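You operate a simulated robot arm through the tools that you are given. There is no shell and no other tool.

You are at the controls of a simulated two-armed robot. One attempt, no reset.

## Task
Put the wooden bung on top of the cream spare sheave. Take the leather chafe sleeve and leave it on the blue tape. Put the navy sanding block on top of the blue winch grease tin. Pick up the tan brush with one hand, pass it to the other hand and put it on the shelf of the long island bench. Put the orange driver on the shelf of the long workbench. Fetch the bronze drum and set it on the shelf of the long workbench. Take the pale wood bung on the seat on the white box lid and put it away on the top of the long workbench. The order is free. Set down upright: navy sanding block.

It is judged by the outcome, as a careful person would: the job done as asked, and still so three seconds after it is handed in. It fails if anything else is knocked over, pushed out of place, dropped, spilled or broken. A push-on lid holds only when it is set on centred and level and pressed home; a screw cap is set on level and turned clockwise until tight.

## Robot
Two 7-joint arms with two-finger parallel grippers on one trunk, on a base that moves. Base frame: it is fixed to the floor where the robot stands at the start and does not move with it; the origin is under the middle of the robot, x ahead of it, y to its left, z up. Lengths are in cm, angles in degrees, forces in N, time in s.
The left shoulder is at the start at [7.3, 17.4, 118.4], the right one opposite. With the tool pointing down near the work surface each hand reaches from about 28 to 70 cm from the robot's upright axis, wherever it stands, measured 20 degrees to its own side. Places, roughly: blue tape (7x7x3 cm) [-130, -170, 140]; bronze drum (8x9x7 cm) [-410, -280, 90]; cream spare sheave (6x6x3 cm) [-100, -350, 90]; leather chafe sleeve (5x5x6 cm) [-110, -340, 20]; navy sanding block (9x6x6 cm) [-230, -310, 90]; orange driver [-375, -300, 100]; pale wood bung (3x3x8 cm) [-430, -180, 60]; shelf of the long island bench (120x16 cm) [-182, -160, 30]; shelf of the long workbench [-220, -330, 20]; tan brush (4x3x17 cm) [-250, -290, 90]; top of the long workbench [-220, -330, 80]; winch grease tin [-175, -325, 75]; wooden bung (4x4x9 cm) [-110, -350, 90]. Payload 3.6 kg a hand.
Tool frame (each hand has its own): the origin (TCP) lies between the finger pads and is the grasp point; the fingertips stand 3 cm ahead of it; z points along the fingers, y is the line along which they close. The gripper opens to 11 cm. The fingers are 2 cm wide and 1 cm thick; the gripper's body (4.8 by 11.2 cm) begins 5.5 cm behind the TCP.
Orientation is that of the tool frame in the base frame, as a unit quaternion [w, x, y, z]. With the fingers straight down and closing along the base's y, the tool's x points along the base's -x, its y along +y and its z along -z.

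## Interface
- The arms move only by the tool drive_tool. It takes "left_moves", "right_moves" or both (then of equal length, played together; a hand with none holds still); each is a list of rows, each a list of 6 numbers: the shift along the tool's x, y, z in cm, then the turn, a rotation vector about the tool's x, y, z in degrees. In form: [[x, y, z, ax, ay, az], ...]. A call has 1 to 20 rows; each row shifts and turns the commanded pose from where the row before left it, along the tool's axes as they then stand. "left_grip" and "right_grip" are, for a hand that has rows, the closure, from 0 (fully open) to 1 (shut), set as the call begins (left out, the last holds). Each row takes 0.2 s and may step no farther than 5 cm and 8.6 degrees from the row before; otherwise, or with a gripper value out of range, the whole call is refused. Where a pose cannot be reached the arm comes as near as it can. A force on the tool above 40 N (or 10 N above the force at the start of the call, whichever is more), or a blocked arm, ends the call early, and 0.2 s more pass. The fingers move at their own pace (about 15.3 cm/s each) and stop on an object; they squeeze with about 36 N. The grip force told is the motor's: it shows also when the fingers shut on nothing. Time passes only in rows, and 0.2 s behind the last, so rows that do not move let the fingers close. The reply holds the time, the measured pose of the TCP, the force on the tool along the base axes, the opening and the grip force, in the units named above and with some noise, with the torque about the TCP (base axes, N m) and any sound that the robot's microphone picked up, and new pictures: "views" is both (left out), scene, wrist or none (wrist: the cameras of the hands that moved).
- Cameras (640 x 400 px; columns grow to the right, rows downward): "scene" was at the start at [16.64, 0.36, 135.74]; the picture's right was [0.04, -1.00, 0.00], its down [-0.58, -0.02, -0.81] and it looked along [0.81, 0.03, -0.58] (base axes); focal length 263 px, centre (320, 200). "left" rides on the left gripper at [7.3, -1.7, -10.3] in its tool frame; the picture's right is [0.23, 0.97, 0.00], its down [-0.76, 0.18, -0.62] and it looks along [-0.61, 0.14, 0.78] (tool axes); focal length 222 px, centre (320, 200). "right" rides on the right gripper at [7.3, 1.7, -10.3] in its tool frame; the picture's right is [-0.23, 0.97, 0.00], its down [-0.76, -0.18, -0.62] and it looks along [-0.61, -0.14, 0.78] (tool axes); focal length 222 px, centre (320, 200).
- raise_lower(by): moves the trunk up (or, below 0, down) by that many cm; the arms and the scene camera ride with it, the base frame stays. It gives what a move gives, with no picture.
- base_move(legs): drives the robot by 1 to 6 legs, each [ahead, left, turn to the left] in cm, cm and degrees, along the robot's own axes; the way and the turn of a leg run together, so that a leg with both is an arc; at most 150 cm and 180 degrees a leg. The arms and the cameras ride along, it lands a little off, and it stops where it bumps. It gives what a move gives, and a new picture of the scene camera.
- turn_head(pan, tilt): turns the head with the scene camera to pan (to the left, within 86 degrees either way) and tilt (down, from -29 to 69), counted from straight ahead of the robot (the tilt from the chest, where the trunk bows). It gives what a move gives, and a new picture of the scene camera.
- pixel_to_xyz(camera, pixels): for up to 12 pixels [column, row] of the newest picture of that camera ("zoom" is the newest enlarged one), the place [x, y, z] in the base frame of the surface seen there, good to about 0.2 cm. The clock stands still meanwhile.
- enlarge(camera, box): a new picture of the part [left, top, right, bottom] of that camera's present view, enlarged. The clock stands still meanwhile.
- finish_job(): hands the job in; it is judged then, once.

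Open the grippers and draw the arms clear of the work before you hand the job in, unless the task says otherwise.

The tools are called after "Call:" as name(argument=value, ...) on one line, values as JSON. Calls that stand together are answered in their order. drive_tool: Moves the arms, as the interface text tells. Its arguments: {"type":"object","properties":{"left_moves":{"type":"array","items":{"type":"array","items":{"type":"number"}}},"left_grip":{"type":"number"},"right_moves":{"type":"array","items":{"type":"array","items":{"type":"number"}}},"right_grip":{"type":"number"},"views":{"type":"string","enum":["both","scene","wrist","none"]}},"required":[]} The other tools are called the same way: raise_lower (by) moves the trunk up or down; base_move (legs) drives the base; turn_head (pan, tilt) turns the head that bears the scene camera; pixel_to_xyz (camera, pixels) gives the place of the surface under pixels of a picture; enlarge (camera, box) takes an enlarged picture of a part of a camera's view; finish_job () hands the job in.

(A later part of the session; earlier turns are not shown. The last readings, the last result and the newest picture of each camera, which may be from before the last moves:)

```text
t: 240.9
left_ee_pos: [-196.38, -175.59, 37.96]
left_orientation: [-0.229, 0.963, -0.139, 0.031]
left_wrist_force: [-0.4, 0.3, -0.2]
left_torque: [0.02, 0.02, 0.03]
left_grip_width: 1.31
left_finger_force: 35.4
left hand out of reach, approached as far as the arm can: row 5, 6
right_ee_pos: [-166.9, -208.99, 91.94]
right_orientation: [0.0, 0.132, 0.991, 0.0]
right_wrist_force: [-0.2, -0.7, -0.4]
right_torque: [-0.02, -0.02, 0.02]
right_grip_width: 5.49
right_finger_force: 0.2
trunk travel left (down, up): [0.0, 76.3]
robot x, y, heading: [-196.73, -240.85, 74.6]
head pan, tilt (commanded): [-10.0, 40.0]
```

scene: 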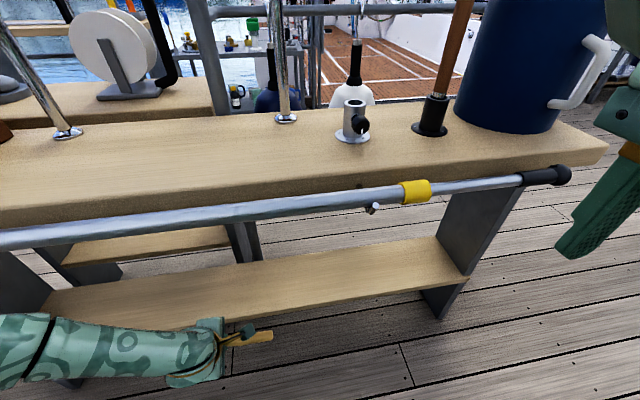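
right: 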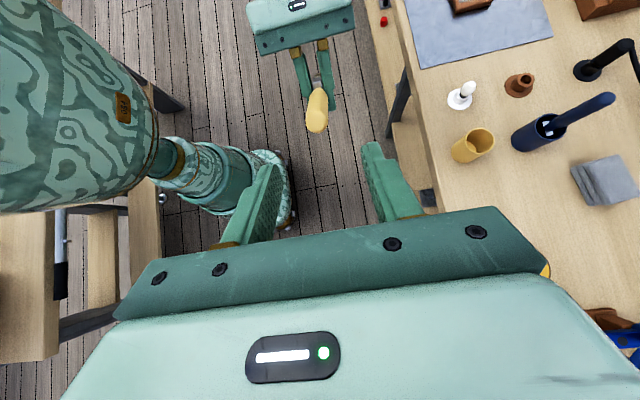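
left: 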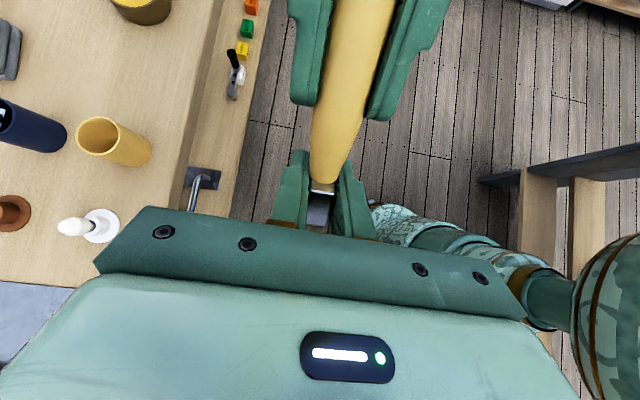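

Tilt 27° at m≈−221, z=38. I look down-left to check the left elbow and forearm relative to the bench and pole before driving in.

Call:
turn_head(pan=25, tilt=55)

```text
t: 241.9
left_ee_pos: [-196.32, -175.74, 38.01]
left_orientation: [-0.23, 0.963, -0.138, 0.032]
left_wrist_force: [0.7, -0.7, 0.4]
left_torque: [-0.02, 0.03, -0.01]
left_grip_width: 1.33
left_finger_force: 35.6
right_ee_pos: [-166.99, -208.97, 91.86]
right_orientation: [0.0, 0.13, 0.991, -0.001]
right_wrist_force: [0.7, -0.7, -0.9]
right_torque: [0.0, 0.01, -0.01]
right_grip_width: 5.47
right_finger_force: 0.1
trunk travel left (down, up): [0.0, 76.3]
robot x, y, heading: [-196.77, -240.6, 74.4]
head pan, tilt (commanded): [25.0, 55.0]
```

scene: 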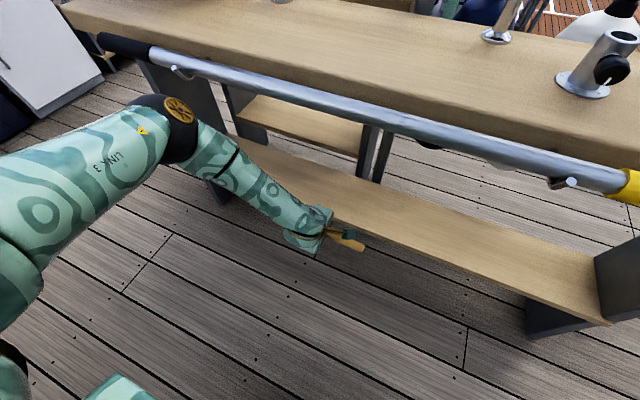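

Call:
pixel_to_xyz(camera="scene", pixels=[[178, 108], [160, 100], [190, 150], [215, 150], [240, 180], [280, 205], [310, 225], [345, 240], [360, 245], [220, 75], [330, 220]])

Call:
enlarge(camera="scene", box=[250, 170, 410, 270])

```text
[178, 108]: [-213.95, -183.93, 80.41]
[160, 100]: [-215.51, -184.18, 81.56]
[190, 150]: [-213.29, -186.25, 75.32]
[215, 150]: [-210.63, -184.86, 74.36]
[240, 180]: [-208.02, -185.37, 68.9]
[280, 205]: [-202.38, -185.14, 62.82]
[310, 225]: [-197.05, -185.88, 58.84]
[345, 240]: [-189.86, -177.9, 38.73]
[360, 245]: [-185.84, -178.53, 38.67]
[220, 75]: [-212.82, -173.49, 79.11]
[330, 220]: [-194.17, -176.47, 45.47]
```

```text
4.00 times, centred on (330, 220) of scene
```

zoom: 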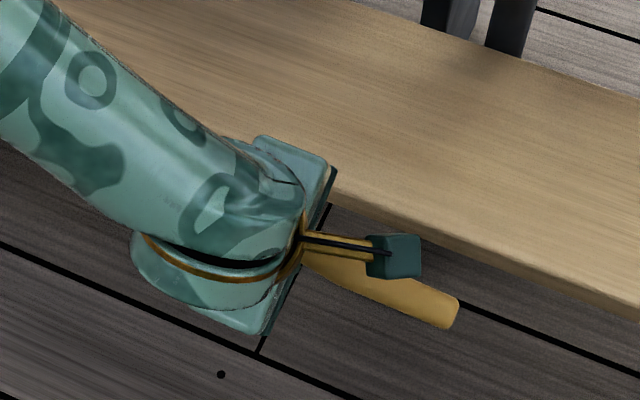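

The elbow is high (z≈80) and only ~10 cm before the pole, so I must stretch the arm further instead of driving in. I extend the hand 6 cm forward, adding tilt, as the right arm did before.

Call:
drive_tool(left_moves=[[0, -2.23, 1.12, 0, 0, 0], [0, -2.23, 1.12, 2, 0, 0], [0, -2.2, 1.2, 2, 0, 0], [0, -1.6, 0.9, 2, 0, 0], [0, 0, 0, 0, 0, 0]], left_grip=1, views="scene")

```text
t: 243.1
left_ee_pos: [-193.88, -166.76, 38.11]
left_orientation: [-0.279, 0.95, -0.137, 0.039]
left_wrist_force: [0.1, 0.1, -0.8]
left_torque: [-0.03, 0.02, 0.01]
left_grip_width: 1.32
left_finger_force: 36.4
right_ee_pos: [-167.06, -208.94, 91.93]
right_orientation: [0.001, 0.131, 0.991, 0.0]
right_wrist_force: [-0.3, 0.5, -0.5]
right_torque: [0.03, 0.04, -0.01]
right_grip_width: 5.48
right_finger_force: 0.1
trunk travel left (down, up): [0.0, 76.3]
robot x, y, heading: [-196.7, -240.26, 74.3]
head pan, tilt (commanded): [25.0, 55.0]
```

scene: 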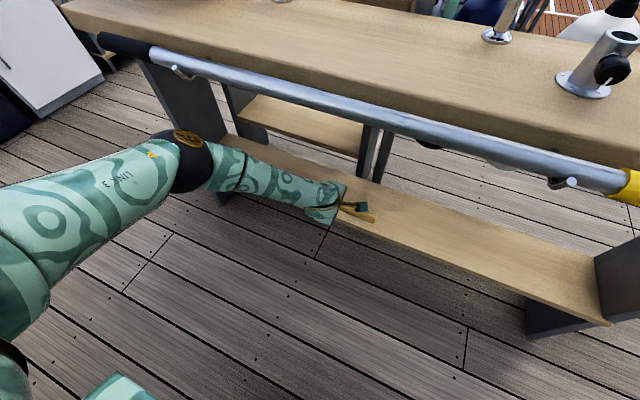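

Now tilt 33° at m≈−211.5 with no reach problem. I measure the elbow again.

Call:
pixel_to_xyz(camera="scene", pixels=[[185, 138], [195, 150], [205, 165], [240, 165], [280, 185], [315, 195], [150, 155], [355, 205], [372, 218], [300, 110]])

Call:
enlarge(camera="scene", box=[280, 150, 420, 250])

```text
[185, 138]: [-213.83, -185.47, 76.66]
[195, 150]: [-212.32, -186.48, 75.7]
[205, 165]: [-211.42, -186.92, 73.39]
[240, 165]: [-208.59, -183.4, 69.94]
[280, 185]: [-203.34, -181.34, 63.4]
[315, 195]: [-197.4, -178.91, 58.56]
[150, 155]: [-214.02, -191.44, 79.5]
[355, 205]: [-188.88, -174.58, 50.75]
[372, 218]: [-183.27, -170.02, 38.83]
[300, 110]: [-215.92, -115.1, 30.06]
```

```text
4.00 times, centred on (350, 200) of scene
```

zoom: 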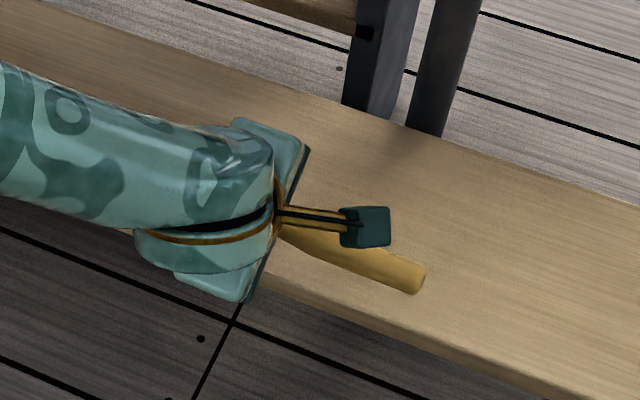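

The elbow surface stays ~9 cm before the pole. I extend the arm 2.5 cm more, then drive the base forward 4.5 cm.

Call:
drive_tool(left_moves=[[0, -1.05, 0.68, 0, 0, 0], [0, -1.05, 0.68, 0, 0, 0], [0, 0, 0, 0, 0, 0]], left_grip=1, views="none")

Call:
base_move(legs=[[4.5, 0, 0]])

```text
t: 243.9
left_ee_pos: [-193.15, -164.36, 38.06]
left_orientation: [-0.28, 0.95, -0.136, 0.038]
left_wrist_force: [-0.2, -0.6, -0.1]
left_torque: [0.0, 0.0, 0.01]
left_grip_width: 1.31
left_finger_force: 35.8
right_ee_pos: [-167.0, -208.94, 91.93]
right_orientation: [0.0, 0.131, 0.991, -0.001]
right_wrist_force: [-0.3, 0.0, 0.3]
right_torque: [0.0, -0.02, -0.02]
right_grip_width: 5.52
right_finger_force: 0.1
trunk travel left (down, up): [0.0, 76.3]
robot x, y, heading: [-196.44, -240.46, 74.5]
head pan, tilt (commanded): [25.0, 55.0]
```

```text
t: 244.8
left_ee_pos: [-191.84, -160.08, 38.01]
left_orientation: [-0.279, 0.95, -0.136, 0.039]
left_wrist_force: [-0.5, 0.3, -0.8]
left_torque: [0.0, 0.03, -0.01]
left_grip_width: 1.32
left_finger_force: 36.0
right_ee_pos: [-165.78, -204.45, 91.74]
right_orientation: [0.001, 0.132, 0.991, -0.001]
right_wrist_force: [0.6, 0.3, 0.9]
right_torque: [-0.06, 0.02, -0.01]
right_grip_width: 5.49
right_finger_force: 0.0
trunk travel left (down, up): [0.0, 76.3]
robot x, y, heading: [-195.65, -236.08, 74.4]
head pan, tilt (commanded): [25.0, 55.0]
```

scene: 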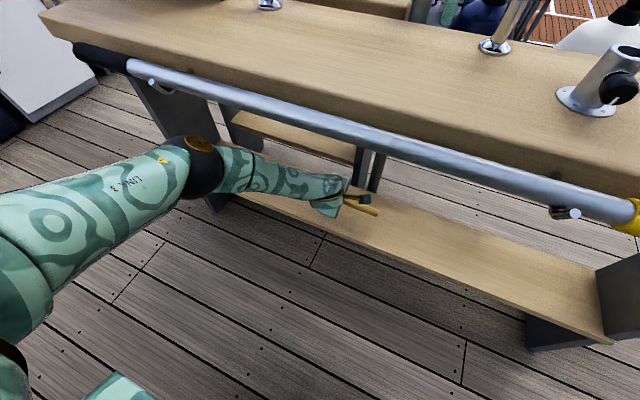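

The brush is over the shelf at m≈−204.5, z=38. I lower 3.9 cm so the fingertips come just above the shelf surface.

Call:
drive_tool(left_moves=[[0, 0.7, 1.09, 0, 0, 0], [0, 0.7, 1.09, 0, 0, 0], [0, 0.6, 0.93, 0, 0, 0], [0, 0, 0, 0, 0, 0]], left_grip=1, views="both")

```text
t: 245.8
left_ee_pos: [-192.08, -160.11, 34.32]
left_orientation: [-0.28, 0.95, -0.136, 0.038]
left_wrist_force: [-0.9, 0.3, 0.6]
left_torque: [-0.02, 0.02, 0.0]
left_grip_width: 1.31
left_finger_force: 35.8
right_ee_pos: [-165.8, -204.57, 91.84]
right_orientation: [0.001, 0.132, 0.991, 0.0]
right_wrist_force: [0.1, -0.2, 0.0]
right_torque: [0.01, 0.0, 0.0]
right_grip_width: 5.5
right_finger_force: 0.0
trunk travel left (down, up): [0.0, 76.3]
robot x, y, heading: [-195.73, -236.03, 74.8]
head pan, tilt (commanded): [25.0, 55.0]
```

scene: 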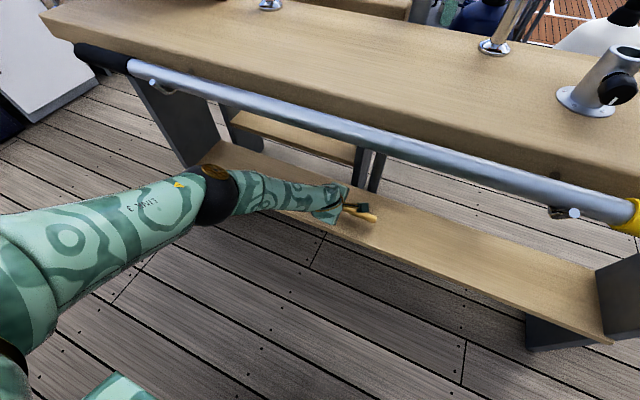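
left: 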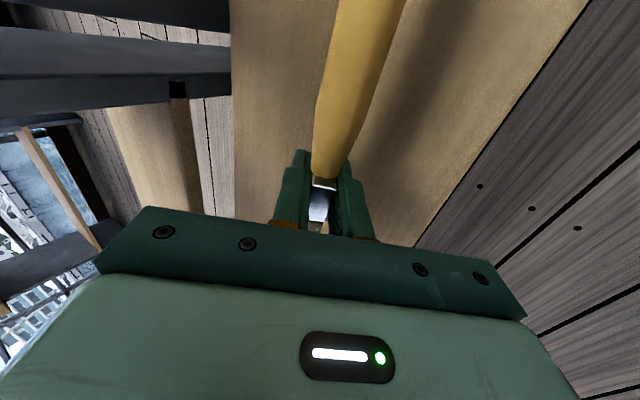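

The wrist view shows the brush above the shelf, whose back edge is at column ~235 and front edge ~415–590. I measure heights of the handle and the shelf.

Call:
pixel_to_xyz(camera="left", pixels=[[335, 150], [350, 80], [365, 15], [270, 100], [430, 100], [480, 150], [240, 150], [322, 205], [310, 165], [350, 170]])

```text
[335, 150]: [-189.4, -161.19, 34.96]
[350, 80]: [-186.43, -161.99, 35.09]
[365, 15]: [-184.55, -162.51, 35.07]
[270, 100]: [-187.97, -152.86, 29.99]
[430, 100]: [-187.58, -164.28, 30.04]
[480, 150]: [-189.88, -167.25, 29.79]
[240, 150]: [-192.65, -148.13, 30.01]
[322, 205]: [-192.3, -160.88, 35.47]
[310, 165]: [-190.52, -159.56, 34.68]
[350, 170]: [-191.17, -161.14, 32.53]
```

The handle's underside is ~3 cm above the shelf. I lower 0.5 cm more and tip the handle end down about 11° so that it touches the shelf first and the brush settles softly.

Call:
drive_tool(left_moves=[[0, 0.27, 0.42, 0, 0, 0], [0, 0, 0, 0, -4, 0], [0, 0, 0, 0, -4, 0], [0, 0, 0, 0, -3, 0], [0, 0, 0, 0, 0, 0]], left_grip=1, views="wrist")

Call:
pixel_to_xyz(camera="left", pixels=[[335, 150], [350, 80], [365, 15], [350, 170], [300, 165]])

```text
t: 247.0
left_ee_pos: [-191.9, -160.15, 33.86]
left_orientation: [-0.291, 0.949, -0.109, -0.053]
left_wrist_force: [0.2, 0.1, -0.5]
left_torque: [0.02, -0.01, -0.02]
left_grip_width: 1.31
left_finger_force: 35.6
right_ee_pos: [-165.79, -204.68, 91.83]
right_orientation: [0.0, 0.133, 0.991, -0.001]
right_wrist_force: [-0.3, 0.1, 1.1]
right_torque: [0.03, 0.0, 0.06]
right_grip_width: 5.5
right_finger_force: 0.0
trunk travel left (down, up): [0.0, 76.3]
robot x, y, heading: [-195.66, -236.52, 74.7]
head pan, tilt (commanded): [25.0, 55.0]
```

left: 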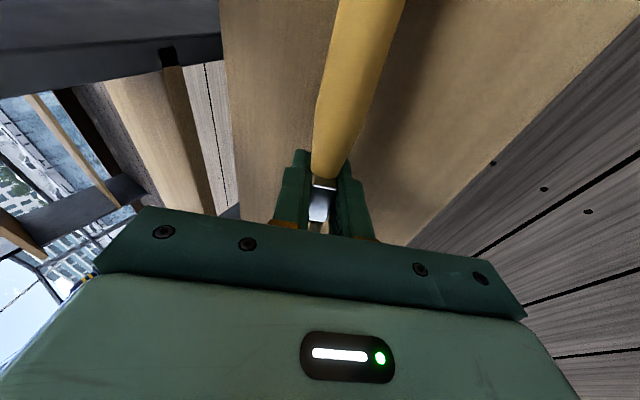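

```text
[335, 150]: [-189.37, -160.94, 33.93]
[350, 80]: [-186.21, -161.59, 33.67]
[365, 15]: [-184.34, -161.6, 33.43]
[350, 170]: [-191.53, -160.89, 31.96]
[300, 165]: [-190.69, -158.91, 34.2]
```

The handle end is still ~1 cm above the shelf; I tip it 5° more.

Call:
drive_tool(left_moves=[[0, 0, 0, 0, -3, 0], [0, 0, 0, 0, -2, 0], [0, 0, 0, 0, 0, 0]], left_grip=1, views="wrist")

Call:
enlarge(camera="scene", box=[310, 160, 430, 240])

```text
t: 247.8
left_ee_pos: [-191.89, -160.07, 34.07]
left_orientation: [-0.296, 0.946, -0.096, -0.094]
left_wrist_force: [0.6, -3.0, 7.3]
left_torque: [-0.2, -0.93, -0.3]
left_grip_width: 1.31
left_finger_force: 35.7
right_ee_pos: [-165.81, -204.64, 91.82]
right_orientation: [0.001, 0.132, 0.991, -0.001]
right_wrist_force: [-0.1, -0.6, 1.0]
right_torque: [0.01, -0.02, 0.0]
right_grip_width: 5.5
right_finger_force: 0.1
trunk travel left (down, up): [0.0, 76.3]
robot x, y, heading: [-195.39, -236.0, 74.7]
head pan, tilt (commanded): [25.0, 55.0]
```

left: 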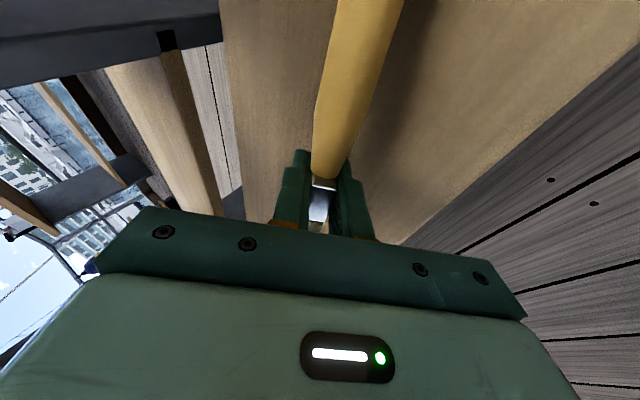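

```text
5.00 times, centred on (370, 200) of scene
```

zoom: 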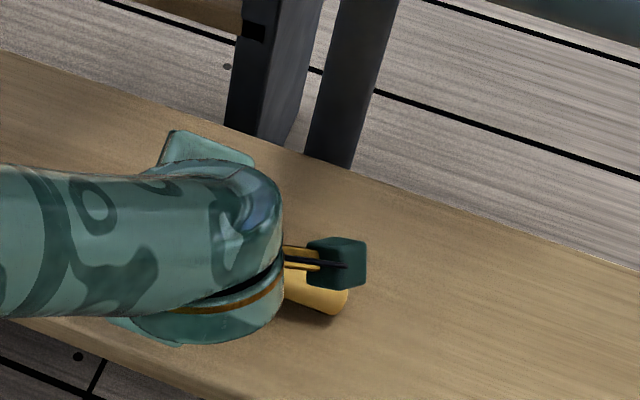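

The handle tip now touches the shelf (7 N, torque matching 12.7 cm lever). I open the left hand slightly (to ~2.8 cm) so the head slides down onto the shelf.

Call:
drive_tool(left_moves=[[0, 0, 0, 0, 0, 0], [0, 0, 0, 0, 0, 0], [0, 0, 0, 0, 0, 0]], left_grip=0.74, views="wrist")

```text
t: 248.6
left_ee_pos: [-192.05, -160.09, 33.97]
left_orientation: [-0.296, 0.946, -0.095, -0.095]
left_wrist_force: [-2.9, -1.9, 5.8]
left_torque: [-0.08, 0.1, 0.0]
left_grip_width: 2.84
left_finger_force: 0.1
right_ee_pos: [-165.81, -204.69, 91.8]
right_orientation: [0.0, 0.132, 0.991, 0.0]
right_wrist_force: [-0.8, -0.9, -0.1]
right_torque: [0.0, 0.03, 0.03]
right_grip_width: 5.49
right_finger_force: 0.0
trunk travel left (down, up): [0.0, 76.3]
robot x, y, heading: [-195.17, -236.21, 74.6]
head pan, tilt (commanded): [25.0, 55.0]
```

left: 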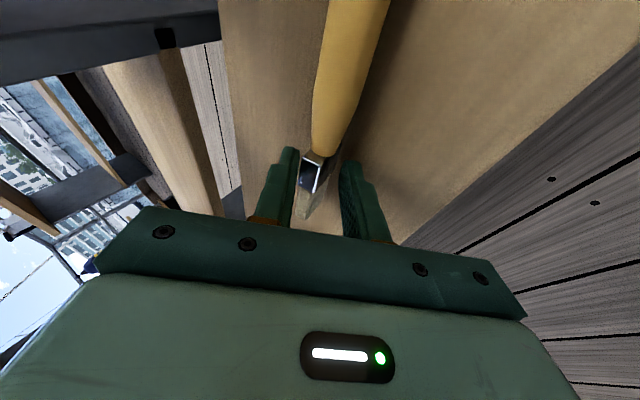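

The brush now lies between the fingers on the shelf. I withdraw along the tool axis, then look.

Call:
drive_tool(left_moves=[[0, 0, -1.5, 0, 0, 0], [0, 0, -2.5, 0, 0, 0], [0, 0, -3, 0, 0, 0], [0, 0, -3, 0, 0, 0], [0, 0, 0, 0, 0, 0]], left_grip=0.74, views="both")

```text
t: 249.8
left_ee_pos: [-190.53, -165.89, 41.95]
left_orientation: [-0.296, 0.946, -0.097, -0.094]
left_wrist_force: [-0.3, 0.4, 0.2]
left_torque: [-0.03, 0.02, -0.01]
left_grip_width: 2.86
left_finger_force: 0.1
right_ee_pos: [-165.84, -204.57, 91.83]
right_orientation: [0.001, 0.133, 0.991, -0.001]
right_wrist_force: [0.0, -0.3, 0.1]
right_torque: [-0.01, 0.0, 0.02]
right_grip_width: 5.49
right_finger_force: 0.1
trunk travel left (down, up): [0.0, 76.3]
robot x, y, heading: [-195.56, -236.09, 74.7]
head pan, tilt (commanded): [25.0, 55.0]
```

scene: 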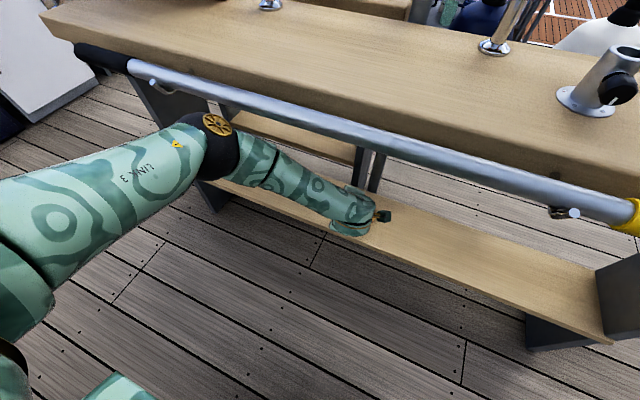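
left: 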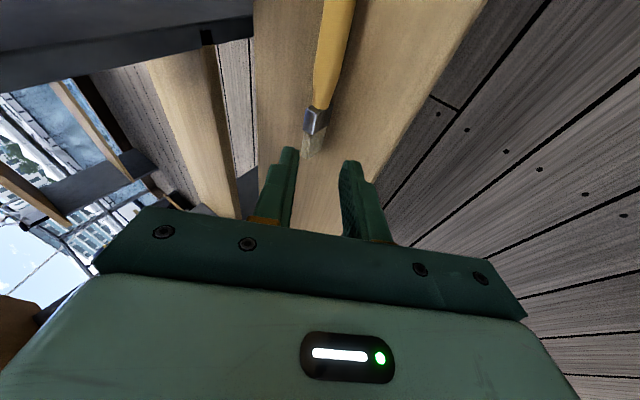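

The brush lies flat on the middle of the shelf. The elbow (scene (215,135)) looks near the pole in the picture, so I check its clearance before moving the base.

Call:
pixel_to_xyz(camera="scene", pixels=[[217, 122], [205, 115], [235, 140], [225, 165], [255, 150], [215, 90], [240, 100], [300, 175]])

```text
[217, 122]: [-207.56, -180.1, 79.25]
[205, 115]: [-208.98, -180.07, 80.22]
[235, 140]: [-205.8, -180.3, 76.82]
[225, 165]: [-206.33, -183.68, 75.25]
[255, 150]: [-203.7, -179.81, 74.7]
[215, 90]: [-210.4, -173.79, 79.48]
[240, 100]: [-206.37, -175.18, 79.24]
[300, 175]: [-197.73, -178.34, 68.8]
```

The elbow is ~4–5 cm in front of the pole, not touching. I back the base straight off 20 cm.

Call:
base_move(legs=[[-20, 0, 0]])

Call:
turn_head(pan=5, tilt=45)

```text
t: 251.4
left_ee_pos: [-195.67, -185.73, 41.9]
left_orientation: [-0.297, 0.945, -0.098, -0.094]
left_wrist_force: [-0.1, -0.5, 0.8]
left_torque: [0.0, 0.01, 0.01]
left_grip_width: 2.88
left_finger_force: 0.0
right_ee_pos: [-171.11, -224.56, 91.85]
right_orientation: [0.001, 0.135, 0.991, 0.0]
right_wrist_force: [-0.1, -0.2, 0.3]
right_torque: [-0.02, 0.0, 0.0]
right_grip_width: 5.52
right_finger_force: 0.0
trunk travel left (down, up): [0.0, 76.3]
robot x, y, heading: [-201.06, -255.7, 74.2]
head pan, tilt (commanded): [25.0, 55.0]
```

scene: 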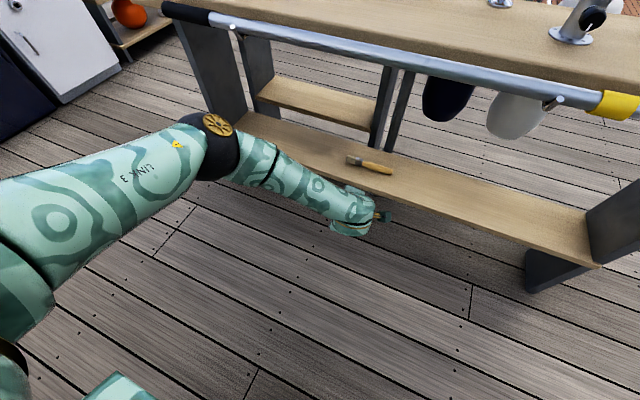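

```text
t: 252.2
left_ee_pos: [-195.51, -185.72, 41.99]
left_orientation: [-0.297, 0.945, -0.099, -0.094]
left_wrist_force: [-0.8, -0.8, 0.4]
left_torque: [-0.02, 0.02, 0.01]
left_grip_width: 2.87
left_finger_force: 0.0
right_ee_pos: [-171.21, -224.68, 91.99]
right_orientation: [0.001, 0.135, 0.991, -0.001]
right_wrist_force: [0.1, 0.5, -0.3]
right_torque: [-0.02, -0.01, -0.03]
right_grip_width: 5.48
right_finger_force: 0.0
trunk travel left (down, up): [0.0, 76.3]
robot x, y, heading: [-201.01, -256.3, 74.4]
head pan, tilt (commanded): [5.0, 45.0]
```

scene: 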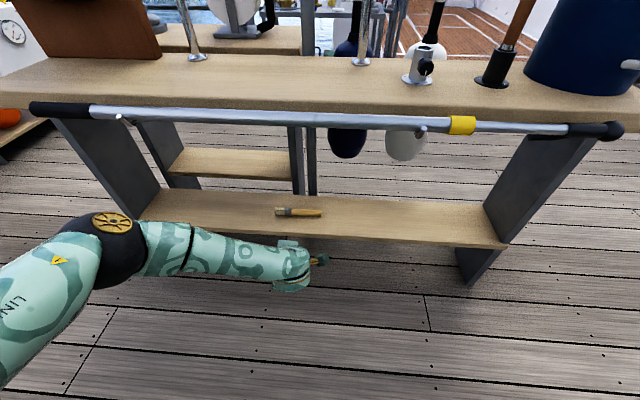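

The brush rests safely on the island shelf. Now I raise the trunk and straighten the left hand, then head for the far end where the orange driver and the bronze drum are.

Call:
raise_lower(by=40)

Call:
drive_tool(left_moves=[[0, 0, 0, 0, 8, 0], [0, 0, 0, 0, 8, 0], [0, 0, 0, -7, 0, 0], [0, 0, 0, -7, 0, 0], [0, 0, 0, -7, 0, 0], [0, 0, 0, -7, 0, 0], [0, 0, 0, -6, 0, 0], [0, 3, 0, 0, 0, 0], [0, 3, 0, 0, 0, 0], [0, 3, 0, 0, 0, 0], [0, 3, 0, 0, 0, 0], [0, 0, -4, 0, 0, 0], [0, 0, -4, 0, 0, 0], [0, 0, 0, 0, 0, 0]], left_grip=0, views="scene")

```text
t: 256.1
left_ee_pos: [-195.35, -184.73, 93.48]
left_orientation: [-0.381, 0.918, -0.082, -0.078]
left_wrist_force: [-0.3, 1.5, 0.5]
left_torque: [-0.02, 0.0, 0.0]
left_grip_width: 2.87
left_finger_force: 0.0
right_ee_pos: [-171.09, -224.57, 131.83]
right_orientation: [0.001, 0.134, 0.991, 0.0]
right_wrist_force: [0.5, -0.4, -0.4]
right_torque: [0.03, 0.02, -0.01]
right_grip_width: 5.48
right_finger_force: 0.0
trunk travel left (down, up): [-40.0, 36.3]
robot x, y, heading: [-201.05, -255.54, 74.1]
head pan, tilt (commanded): [5.0, 45.0]
```

```text
t: 259.1
left_ee_pos: [-201.29, -200.88, 97.32]
left_orientation: [-0.136, 0.98, -0.143, 0.017]
left_wrist_force: [-0.2, 0.3, -0.4]
left_torque: [0.0, -0.03, -0.01]
left_grip_width: 10.99
left_finger_force: 0.1
left hand out of reach, approached as far as the arm can: row 5, 6, 7
right_ee_pos: [-171.19, -224.56, 131.85]
right_orientation: [0.002, 0.134, 0.991, 0.0]
right_wrist_force: [0.8, -0.3, 0.6]
right_torque: [-0.06, -0.04, 0.0]
right_grip_width: 5.47
right_finger_force: 0.0
trunk travel left (down, up): [-40.0, 36.3]
robot x, y, heading: [-200.47, -255.97, 74.6]
head pan, tilt (commanded): [5.0, 45.0]
```

scene: 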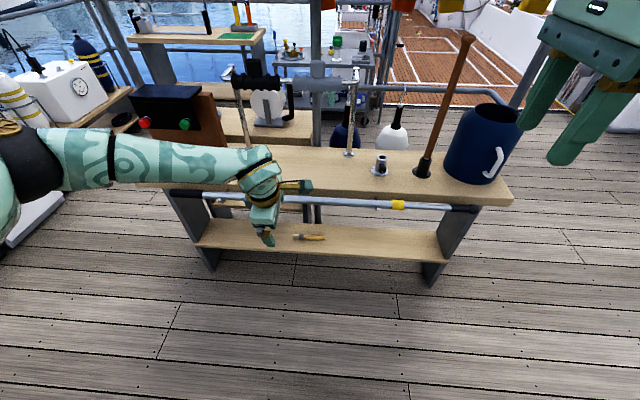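

The brush stays on the shelf. I look to the left (pan 80) along the corridor before strafing that way.

Call:
turn_head(pan=75, tilt=25)

```text
t: 260.5
left_ee_pos: [-201.27, -200.84, 97.29]
left_orientation: [-0.136, 0.98, -0.143, 0.018]
left_wrist_force: [0.1, -0.3, 0.5]
left_torque: [-0.03, 0.02, -0.01]
left_grip_width: 10.98
left_finger_force: 0.0
right_ee_pos: [-171.21, -224.64, 131.79]
right_orientation: [0.001, 0.135, 0.991, 0.0]
right_wrist_force: [-0.3, 0.7, 0.6]
right_torque: [0.05, 0.04, 0.04]
right_grip_width: 5.5
right_finger_force: 0.0
trunk travel left (down, up): [-40.0, 36.3]
robot x, y, heading: [-201.02, -256.25, 74.1]
head pan, tilt (commanded): [75.0, 25.0]
```

scene: 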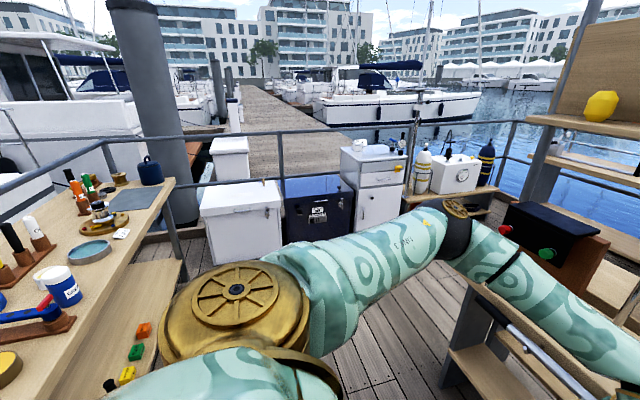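

The workbench's far end shows coloured drivers at (80,190), a drum at (118,180), and white boxes at (240,215). I enlarge.

Call:
enlarge(camera="scene", box=[40, 140, 200, 260])

Call:
enlarge(camera="scene", box=[190, 120, 420, 270])

```text
3.33 times, centred on (120, 200) of scene
```

zoom: 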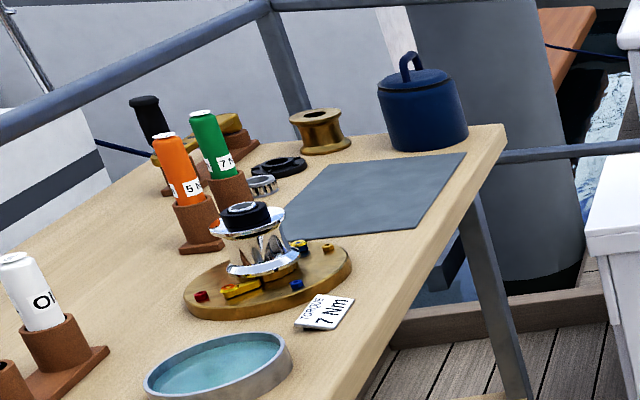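

```text
2.67 times, centred on (305, 195) of scene
```

zoom: 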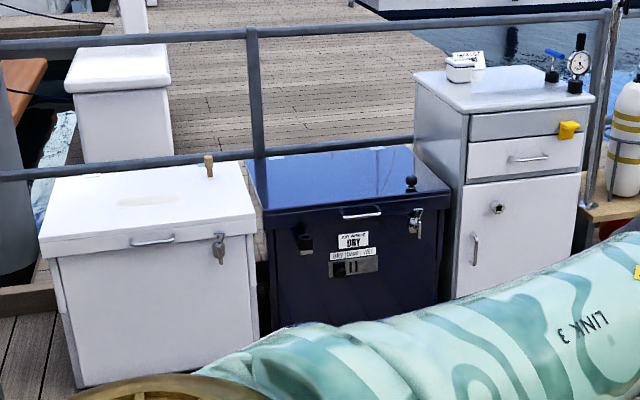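

The orange driver stands in a wooden holder next to a green one, the bronze drum is the spool behind, and the pale bung stands on the white box's lid. I bring the left hand to the standard orientation closer to the body before travelling.

Call:
drive_tool(left_moves=[[0, 0, 0, -8, 0, 0], [0, 0, 0, -7.7, 0, 0], [0, 2, -4, 0, 0, 8.2], [0, 0, -4, 0, 0, 8.2], [0, 0, -4, 0, 0, 8.2], [0, 0, -4, 0, 0, 8.2], [0, 0, -4, 0, 0, 8.2], [0, 0, -4, 0, 0, 8.2], [0, 0, -4, 0, 0, 8.2], [0, 0, 0, 0, 0, 8.2], [0, 0, 0, 0, 0, 8.2], [0, 0, 0, 0, 0, 8.2], [0, 0, 0, 0, 0, 8], [0, 0, 0, 0, 0, 0]], right_moves=[[0, 0, 0, 0, 0, -8.2], [0, 0, 0, 0, 0, -8.2], [0, 0, 0, 0, 0, -8.2], [0, 0, 0, 0, 0, -8.2], [0, 0, 0, 0, 0, -8.2], [0, 0, 0, 0, 0, -8.2], [0, 0, 0, 0, 0, -8.2], [0, 0, 0, 0, 0, -8.2], [0, 0, 0, 0, 0, -8.2], [0, 0, 0, 0, 0, -8.2], [0, 0, 0, 0, 0, -8.2], [0, 0, 0, 0, 0, 0], [0, 0, 0, 0, 0, 0], [0, 0, 0, 0, 0, 0]], left_grip=0, right_grip=0, views="none")

```text
t: 263.5
left_ee_pos: [-201.7, -202.91, 125.29]
left_orientation: [-0.003, -0.598, 0.802, 0.001]
left_wrist_force: [-0.4, 0.9, -0.7]
left_torque: [-0.01, -0.03, 0.02]
left_grip_width: 11.0
left_finger_force: 0.0
right_ee_pos: [-171.05, -224.59, 131.85]
right_orientation: [0.001, -0.608, 0.794, -0.001]
right_wrist_force: [-0.1, 0.7, 0.1]
right_torque: [-0.01, 0.01, -0.01]
right_grip_width: 11.01
right_finger_force: 0.0
trunk travel left (down, up): [-40.0, 36.3]
robot x, y, heading: [-201.02, -256.12, 74.5]
head pan, tilt (commanded): [75.0, 25.0]
```

Both hands are standard. I pull the left hand in, move forward a little to the corridor's middle, strafe left 130 cm, and turn to face the workbench.

Call:
drive_tool(left_moves=[[3.7, 0, 0, 0, 0, 0], [3.7, 0, 0, 0, 0, 0], [3.7, 0, -2, 0, 0, 0], [0, 0, 0, 0, 0, 0]], views="none")

Call:
base_move(legs=[[12, 0, 0], [0, 130, 0], [0, 0, 180]])

Call:
turn_head(pan=-10, tilt=40)

```text
t: 264.5
left_ee_pos: [-204.93, -213.51, 127.18]
left_orientation: [-0.002, -0.598, 0.802, 0.002]
left_wrist_force: [-1.0, 0.7, 0.1]
left_torque: [-0.03, 0.04, 0.0]
left_grip_width: 11.0
left_finger_force: 0.0
right_ee_pos: [-171.07, -224.49, 131.85]
right_orientation: [0.0, -0.606, 0.795, -0.001]
right_wrist_force: [-0.1, 0.3, -0.2]
right_torque: [0.02, -0.01, -0.05]
right_grip_width: 10.96
right_finger_force: 0.1
trunk travel left (down, up): [-40.0, 36.3]
robot x, y, heading: [-201.0, -256.36, 74.2]
head pan, tilt (commanded): [75.0, 25.0]
```

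```text
t: 279.0
left_ee_pos: [-321.09, -252.23, 127.22]
left_orientation: [0.002, 0.82, 0.573, 0.001]
left_wrist_force: [-0.9, 0.0, 1.2]
left_torque: [0.02, 0.0, 0.01]
left_grip_width: 11.0
left_finger_force: 0.1
right_ee_pos: [-354.29, -239.08, 131.81]
right_orientation: [-0.001, 0.814, 0.581, -0.001]
right_wrist_force: [0.2, 0.1, 0.1]
right_torque: [-0.01, -0.02, 0.02]
right_grip_width: 11.0
right_finger_force: 0.1
trunk travel left (down, up): [-40.0, 36.3]
robot x, y, heading: [-322.56, -209.42, -109.5]
head pan, tilt (commanded): [75.0, 25.0]
```

scene: 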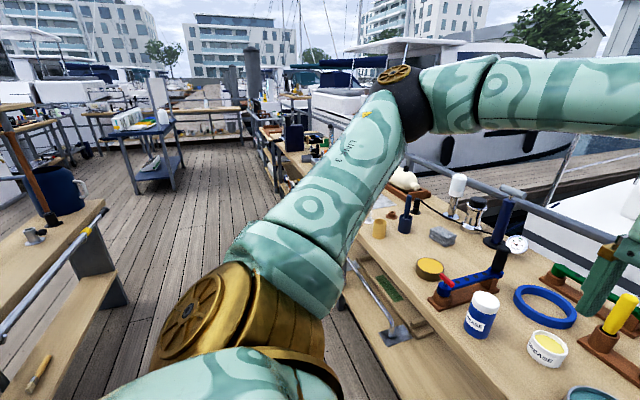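

```text
t: 280.6
left_ee_pos: [-321.3, -252.27, 127.22]
left_orientation: [0.003, 0.82, 0.572, 0.001]
left_wrist_force: [-0.5, 0.4, -0.1]
left_torque: [0.02, -0.02, -0.03]
left_grip_width: 10.99
left_finger_force: 0.0
right_ee_pos: [-354.23, -238.94, 131.86]
right_orientation: [-0.001, 0.814, 0.58, -0.001]
right_wrist_force: [0.2, 0.1, 0.3]
right_torque: [0.01, -0.03, 0.0]
right_grip_width: 10.99
right_finger_force: 0.0
trunk travel left (down, up): [-40.0, 36.3]
robot x, y, heading: [-322.48, -209.42, -109.5]
head pan, tilt (commanded): [-10.0, 40.0]
```

scene: 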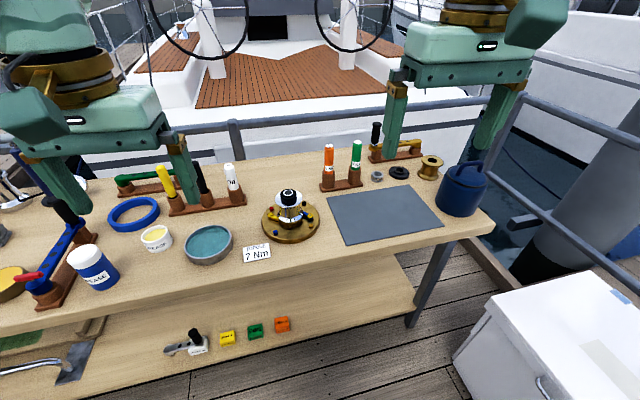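

Now I see the orange driver at (329,158) beside the green one, the bronze spool at (430,167), and the white box at lower right. I enlarge and measure.

Call:
enlarge(camera="scene", box=[300, 110, 500, 240])

```text
3.08 times, centred on (400, 175) of scene
```

zoom: 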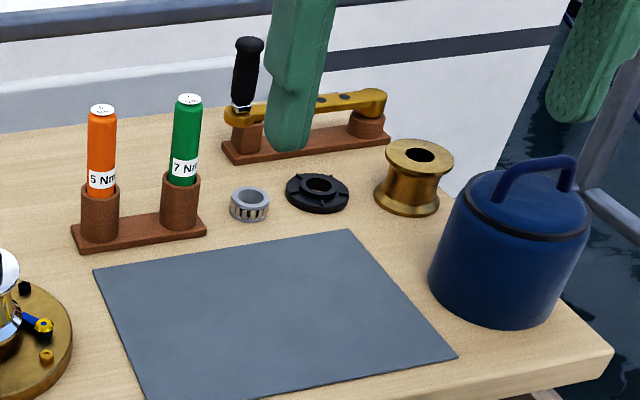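

Call:
pixel_to_xyz(camera="zoom", pixels=[[102, 110], [102, 150], [100, 190], [85, 205], [118, 205], [100, 235], [188, 100], [418, 153], [390, 155], [450, 155], [408, 210], [420, 180]])

Call:
pixel_to_xyz(camera="scene", pixels=[[300, 255], [490, 225], [400, 235], [350, 290], [300, 330], [410, 295], [250, 300], [282, 323], [255, 330], [375, 165], [398, 172], [460, 200]])

```text
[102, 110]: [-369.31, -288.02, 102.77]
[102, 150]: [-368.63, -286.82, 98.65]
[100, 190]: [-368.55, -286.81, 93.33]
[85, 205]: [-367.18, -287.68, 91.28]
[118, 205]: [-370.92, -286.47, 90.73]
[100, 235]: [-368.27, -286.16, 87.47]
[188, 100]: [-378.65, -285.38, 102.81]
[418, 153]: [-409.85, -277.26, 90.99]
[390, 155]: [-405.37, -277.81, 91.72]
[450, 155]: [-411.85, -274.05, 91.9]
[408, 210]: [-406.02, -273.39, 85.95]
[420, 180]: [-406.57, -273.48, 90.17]
```

```text
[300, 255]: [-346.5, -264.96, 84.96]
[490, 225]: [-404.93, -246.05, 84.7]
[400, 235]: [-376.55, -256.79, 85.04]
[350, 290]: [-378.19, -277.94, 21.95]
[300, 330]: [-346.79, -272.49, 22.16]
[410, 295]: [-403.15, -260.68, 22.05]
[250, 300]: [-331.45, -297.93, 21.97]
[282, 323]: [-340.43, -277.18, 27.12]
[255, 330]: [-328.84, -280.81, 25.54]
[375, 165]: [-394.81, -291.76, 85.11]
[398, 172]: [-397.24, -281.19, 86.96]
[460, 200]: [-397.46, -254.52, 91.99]
```

Orange driver: axis ≈ (-369.2,-288), top z=102.8, holder rim ≈ 91.5, green driver 10 cm to its right. Drum: centre ≈ (-408.7,-276), z 85–92. I'll repeat the brush technique for the driver. I square up to the bench and approach.

Call:
base_move(legs=[[0, 0, 4.5], [14, -6, 0]])

Call:
turn_head(pan=-15, tilt=48)

```text
t: 282.5
left_ee_pos: [-327.39, -264.15, 127.3]
left_orientation: [0.003, 0.798, 0.603, 0.002]
left_wrist_force: [-0.5, 0.6, 0.3]
left_torque: [-0.01, 0.0, 0.0]
left_grip_width: 11.01
left_finger_force: 0.0
right_ee_pos: [-361.47, -253.63, 131.88]
right_orientation: [-0.001, 0.791, 0.612, -0.001]
right_wrist_force: [0.7, 0.1, 0.0]
right_torque: [0.01, 0.0, -0.01]
right_grip_width: 11.01
right_finger_force: 0.1
trunk travel left (down, up): [-40.0, 36.3]
robot x, y, heading: [-332.02, -221.68, -104.9]
head pan, tilt (commanded): [-10.0, 40.0]
```

scene: 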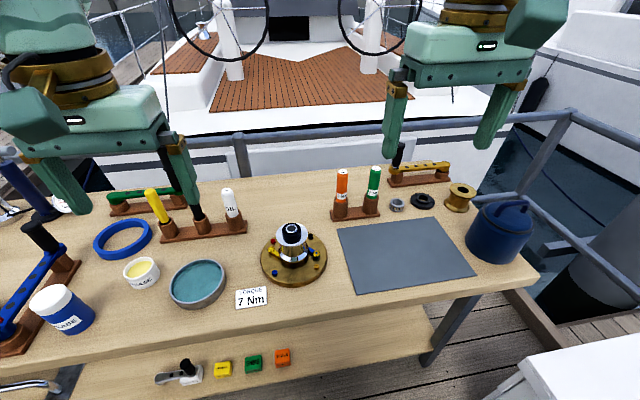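

```text
t: 283.2
left_ee_pos: [-327.38, -264.13, 127.16]
left_orientation: [0.003, 0.798, 0.603, 0.002]
left_wrist_force: [0.0, 0.2, 0.9]
left_torque: [-0.01, 0.01, 0.01]
left_grip_width: 10.96
left_finger_force: 0.0
right_ee_pos: [-361.46, -253.58, 131.74]
right_orientation: [-0.001, 0.791, 0.612, -0.001]
right_wrist_force: [-0.2, 0.2, -0.5]
right_torque: [-0.03, 0.03, -0.02]
right_grip_width: 11.01
right_finger_force: 0.1
trunk travel left (down, up): [-40.0, 36.3]
robot x, y, heading: [-331.9, -221.56, -104.8]
head pan, tilt (commanded): [-15.0, 48.0]
```

scene: 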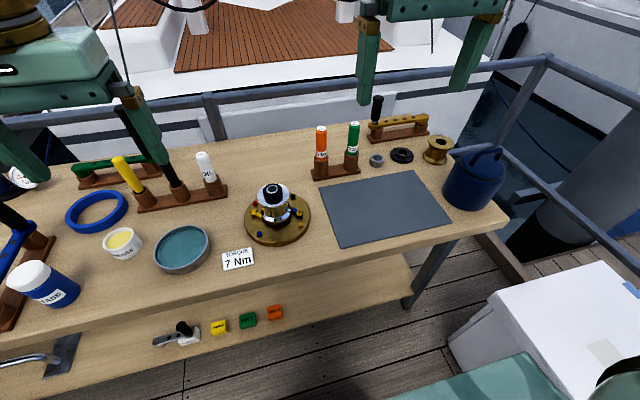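

The robot is square and 43 cm from the edge. I yaw the right hand +90° for the pick and simultaneously prepare the left hand (yaw −90°, then inward tilt 44°) for the handover.

Call:
drive_tool(right_moves=[[0, 0, 0, 0, 0, 8.2], [0, 0, 0, 0, 0, 8.2], [0, 0, 0, 0, 0, 8.2], [0, 0, 0, 0, 0, 8.2], [0, 0, 0, 0, 0, 8.2], [0, 0, 0, 0, 0, 8.2], [0, 0, 0, 0, 0, 8.2], [0, 0, 0, 0, 0, 8.2], [0, 0, 0, 0, 0, 8.2], [0, 0, 0, 0, 0, 8.2], [0, 0, 0, 0, 0, 8.2], [0, 0, 0, 0, 0, 0], [0, 0, 0, 0, 0, 0], [0, 0, 0, 0, 0, 0], [0, 0, 0, 0, 0, 0], [0, 0, 0, 0, 0, 0], [0, 0, 0, 0, 0, 0], [0, 0, 0, 0, 0, 0]], left_moves=[[0, 0, 0, 0, 0, -8.2], [0, 0, 0, 0, 0, -8.2], [0, 0, 0, 0, 0, -8.2], [0, 0, 0, 0, 0, -8.2], [0, 0, 0, 0, 0, -8.2], [0, 0, 0, 0, 0, -8.2], [0, 0, 0, 0, 0, -8.2], [0, 0, 0, 0, 0, -8.2], [0, 0, 0, 0, 0, -8.2], [0, 0, 0, 0, 0, -8.2], [0, 0, 0, 0, 0, -8.2], [0, 0, 0, 0, 7.4, 0], [0, 0, 0, 0, 7.4, 0], [0, 0, 0, 0, 7.4, 0], [0, 0, 0, 0, 7.4, 0], [0, 0, 0, 0, 7.4, 0], [0, 0, 0, 0, 7.4, 0], [0, 0, 0, 0, 0, 0]], right_grip=0, left_grip=0, views="none")

```text
t: 287.0
left_ee_pos: [-327.55, -264.11, 127.25]
left_orientation: [-0.372, 0.126, 0.918, 0.05]
left_wrist_force: [0.1, 0.4, -0.2]
left_torque: [0.04, 0.02, -0.02]
left_grip_width: 10.99
left_finger_force: 0.0
right_ee_pos: [-361.46, -253.47, 131.81]
right_orientation: [0.0, 0.992, -0.129, 0.0]
right_wrist_force: [0.3, -0.2, -0.4]
right_torque: [-0.01, -0.01, -0.01]
right_grip_width: 11.01
right_finger_force: 0.0
trunk travel left (down, up): [-40.0, 36.3]
robot x, y, heading: [-331.87, -221.67, -105.1]
head pan, tilt (commanded): [-15.0, 48.0]
```

Both poses are reached. I drive 11 cm forward and bring the right hand above the orange driver, then look from the wrist camera.

Call:
base_move(legs=[[10.5, 0, 0]])

Call:
drive_tool(right_moves=[[0.23, 3.9, 0, 0, 0, 0], [0.23, 3.9, 0, 0, 0, 0], [0.23, 3.9, 0, 0, 0, 0], [0.23, 3.9, 0, 0, 0, 0], [0.23, 3.9, 0, 0, 0, 0], [0.23, 3.9, 2, 0, 0, 0], [0, 0, 4, 0, 0, 0], [0, 0, 4, 0, 0, 0], [0, 0, 0, 0, 0, 0]], right_grip=0, views="both")

```text
t: 288.1
left_ee_pos: [-330.17, -274.22, 127.13]
left_orientation: [-0.372, 0.127, 0.918, 0.052]
left_wrist_force: [1.1, 0.9, -1.2]
left_torque: [0.04, -0.02, -0.01]
left_grip_width: 10.98
left_finger_force: 0.1
right_ee_pos: [-364.06, -263.71, 131.9]
right_orientation: [0.0, 0.992, -0.129, -0.001]
right_wrist_force: [-0.7, 0.6, 0.5]
right_torque: [0.0, -0.01, 0.02]
right_grip_width: 11.04
right_finger_force: 0.1
trunk travel left (down, up): [-40.0, 36.3]
robot x, y, heading: [-334.69, -231.91, -105.2]
head pan, tilt (commanded): [-15.0, 48.0]
```

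scene: 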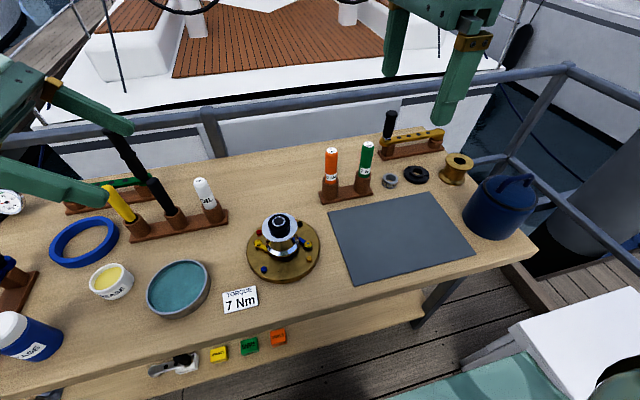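

```text
t: 290.1
left_ee_pos: [-330.01, -274.19, 127.18]
left_orientation: [-0.372, 0.126, 0.918, 0.051]
left_wrist_force: [-0.2, -1.0, 0.2]
left_torque: [-0.02, -0.01, 0.02]
left_grip_width: 10.99
left_finger_force: 0.1
right_ee_pos: [-368.39, -285.6, 122.28]
right_orientation: [0.0, 0.992, -0.128, 0.0]
right_wrist_force: [0.2, 0.5, 0.8]
right_torque: [0.02, 0.01, 0.01]
right_grip_width: 10.99
right_finger_force: 0.1
right hand out of reach, approached as far as the arm can: row 6
trunk travel left (down, up): [-40.0, 36.3]
robot x, y, heading: [-334.72, -232.13, -105.0]
head pan, tilt (commanded): [-15.0, 48.0]
```

scene: 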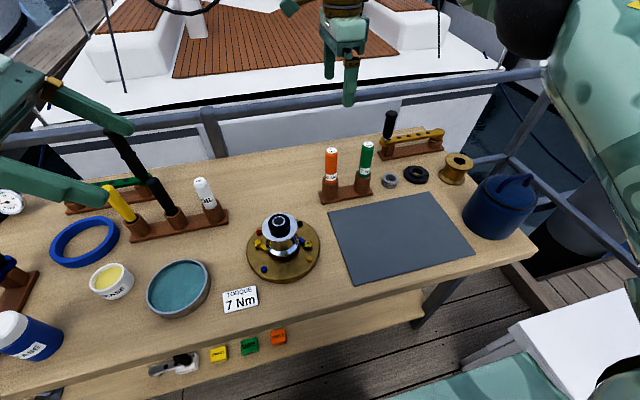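
right: 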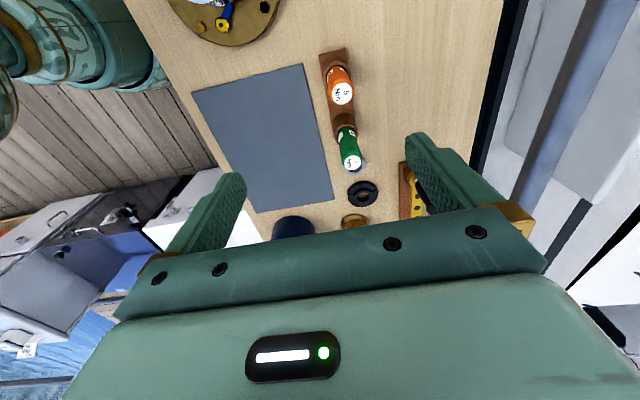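

The orange driver's top shows at (342,92) in the wrist view. I enlarge to measure it and the green one.

Call:
enlarge(camera="right", box=[280, 40, 420, 180])

```text
2.86 times, centred on (350, 110) of right
```

zoom: 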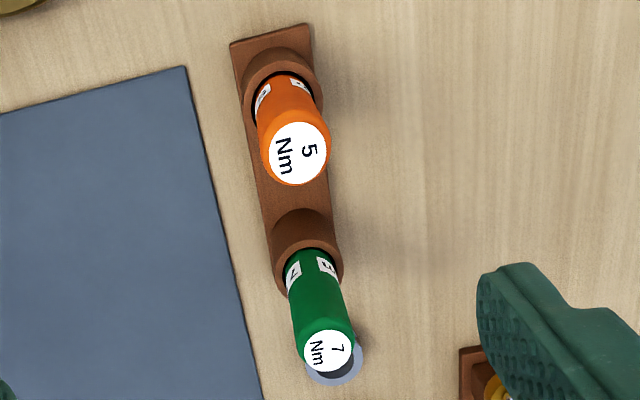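

Call:
pixel_to_xyz(camera="zoom", pixels=[[298, 152], [272, 155], [325, 150], [297, 128], [298, 178], [285, 100], [250, 90], [318, 75], [285, 55], [330, 352], [262, 130], [320, 110]])

```text
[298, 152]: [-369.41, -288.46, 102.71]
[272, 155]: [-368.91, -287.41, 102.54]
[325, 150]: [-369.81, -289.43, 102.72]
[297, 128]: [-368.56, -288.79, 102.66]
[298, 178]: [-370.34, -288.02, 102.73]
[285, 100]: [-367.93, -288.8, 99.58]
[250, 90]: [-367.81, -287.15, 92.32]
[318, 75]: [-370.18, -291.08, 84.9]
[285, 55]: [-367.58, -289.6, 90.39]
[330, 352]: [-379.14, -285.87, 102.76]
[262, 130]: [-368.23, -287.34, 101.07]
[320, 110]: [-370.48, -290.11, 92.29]
```

Driver top centre is (-369.4,-288.4), z=102.7, holder rim z=92.3. I align and descend to z≈98.

Call:
drive_tool(right_moves=[[0, 0, 4.5, 0, 0, 0], [0, 0, 4.5, 0, 0, 0], [-0.25, 2.97, 0, 0, 0, 0], [0, 0, 4, 0, 0, 0], [0, 0, 4, 0, 0, 0], [0, 0, 4, 0, 0, 0], [0, 0, 3.1, 0, 0, 0], [0, 0, 0, 0, 0, 0]], right_grip=0.25, views="both")

```text
t: 291.9
left_ee_pos: [-330.12, -274.25, 127.18]
left_orientation: [-0.371, 0.127, 0.919, 0.051]
left_wrist_force: [-0.2, -0.5, -0.8]
left_torque: [0.01, -0.01, 0.01]
left_grip_width: 11.0
left_finger_force: 0.1
right_ee_pos: [-369.58, -288.36, 98.2]
right_orientation: [-0.001, 0.992, -0.128, 0.0]
right_wrist_force: [-0.3, 0.4, 0.6]
right_torque: [0.01, 0.02, 0.0]
right_grip_width: 8.26
right_finger_force: 0.1
trunk travel left (down, up): [-40.0, 36.3]
robot x, y, heading: [-334.48, -231.53, -104.9]
head pan, tilt (commanded): [-15.0, 48.0]
```

scene: 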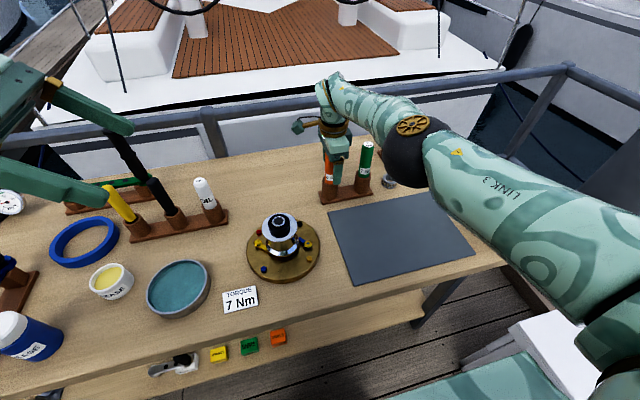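
right: 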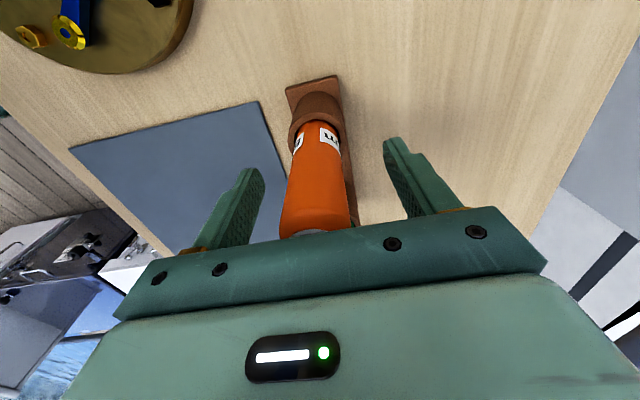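

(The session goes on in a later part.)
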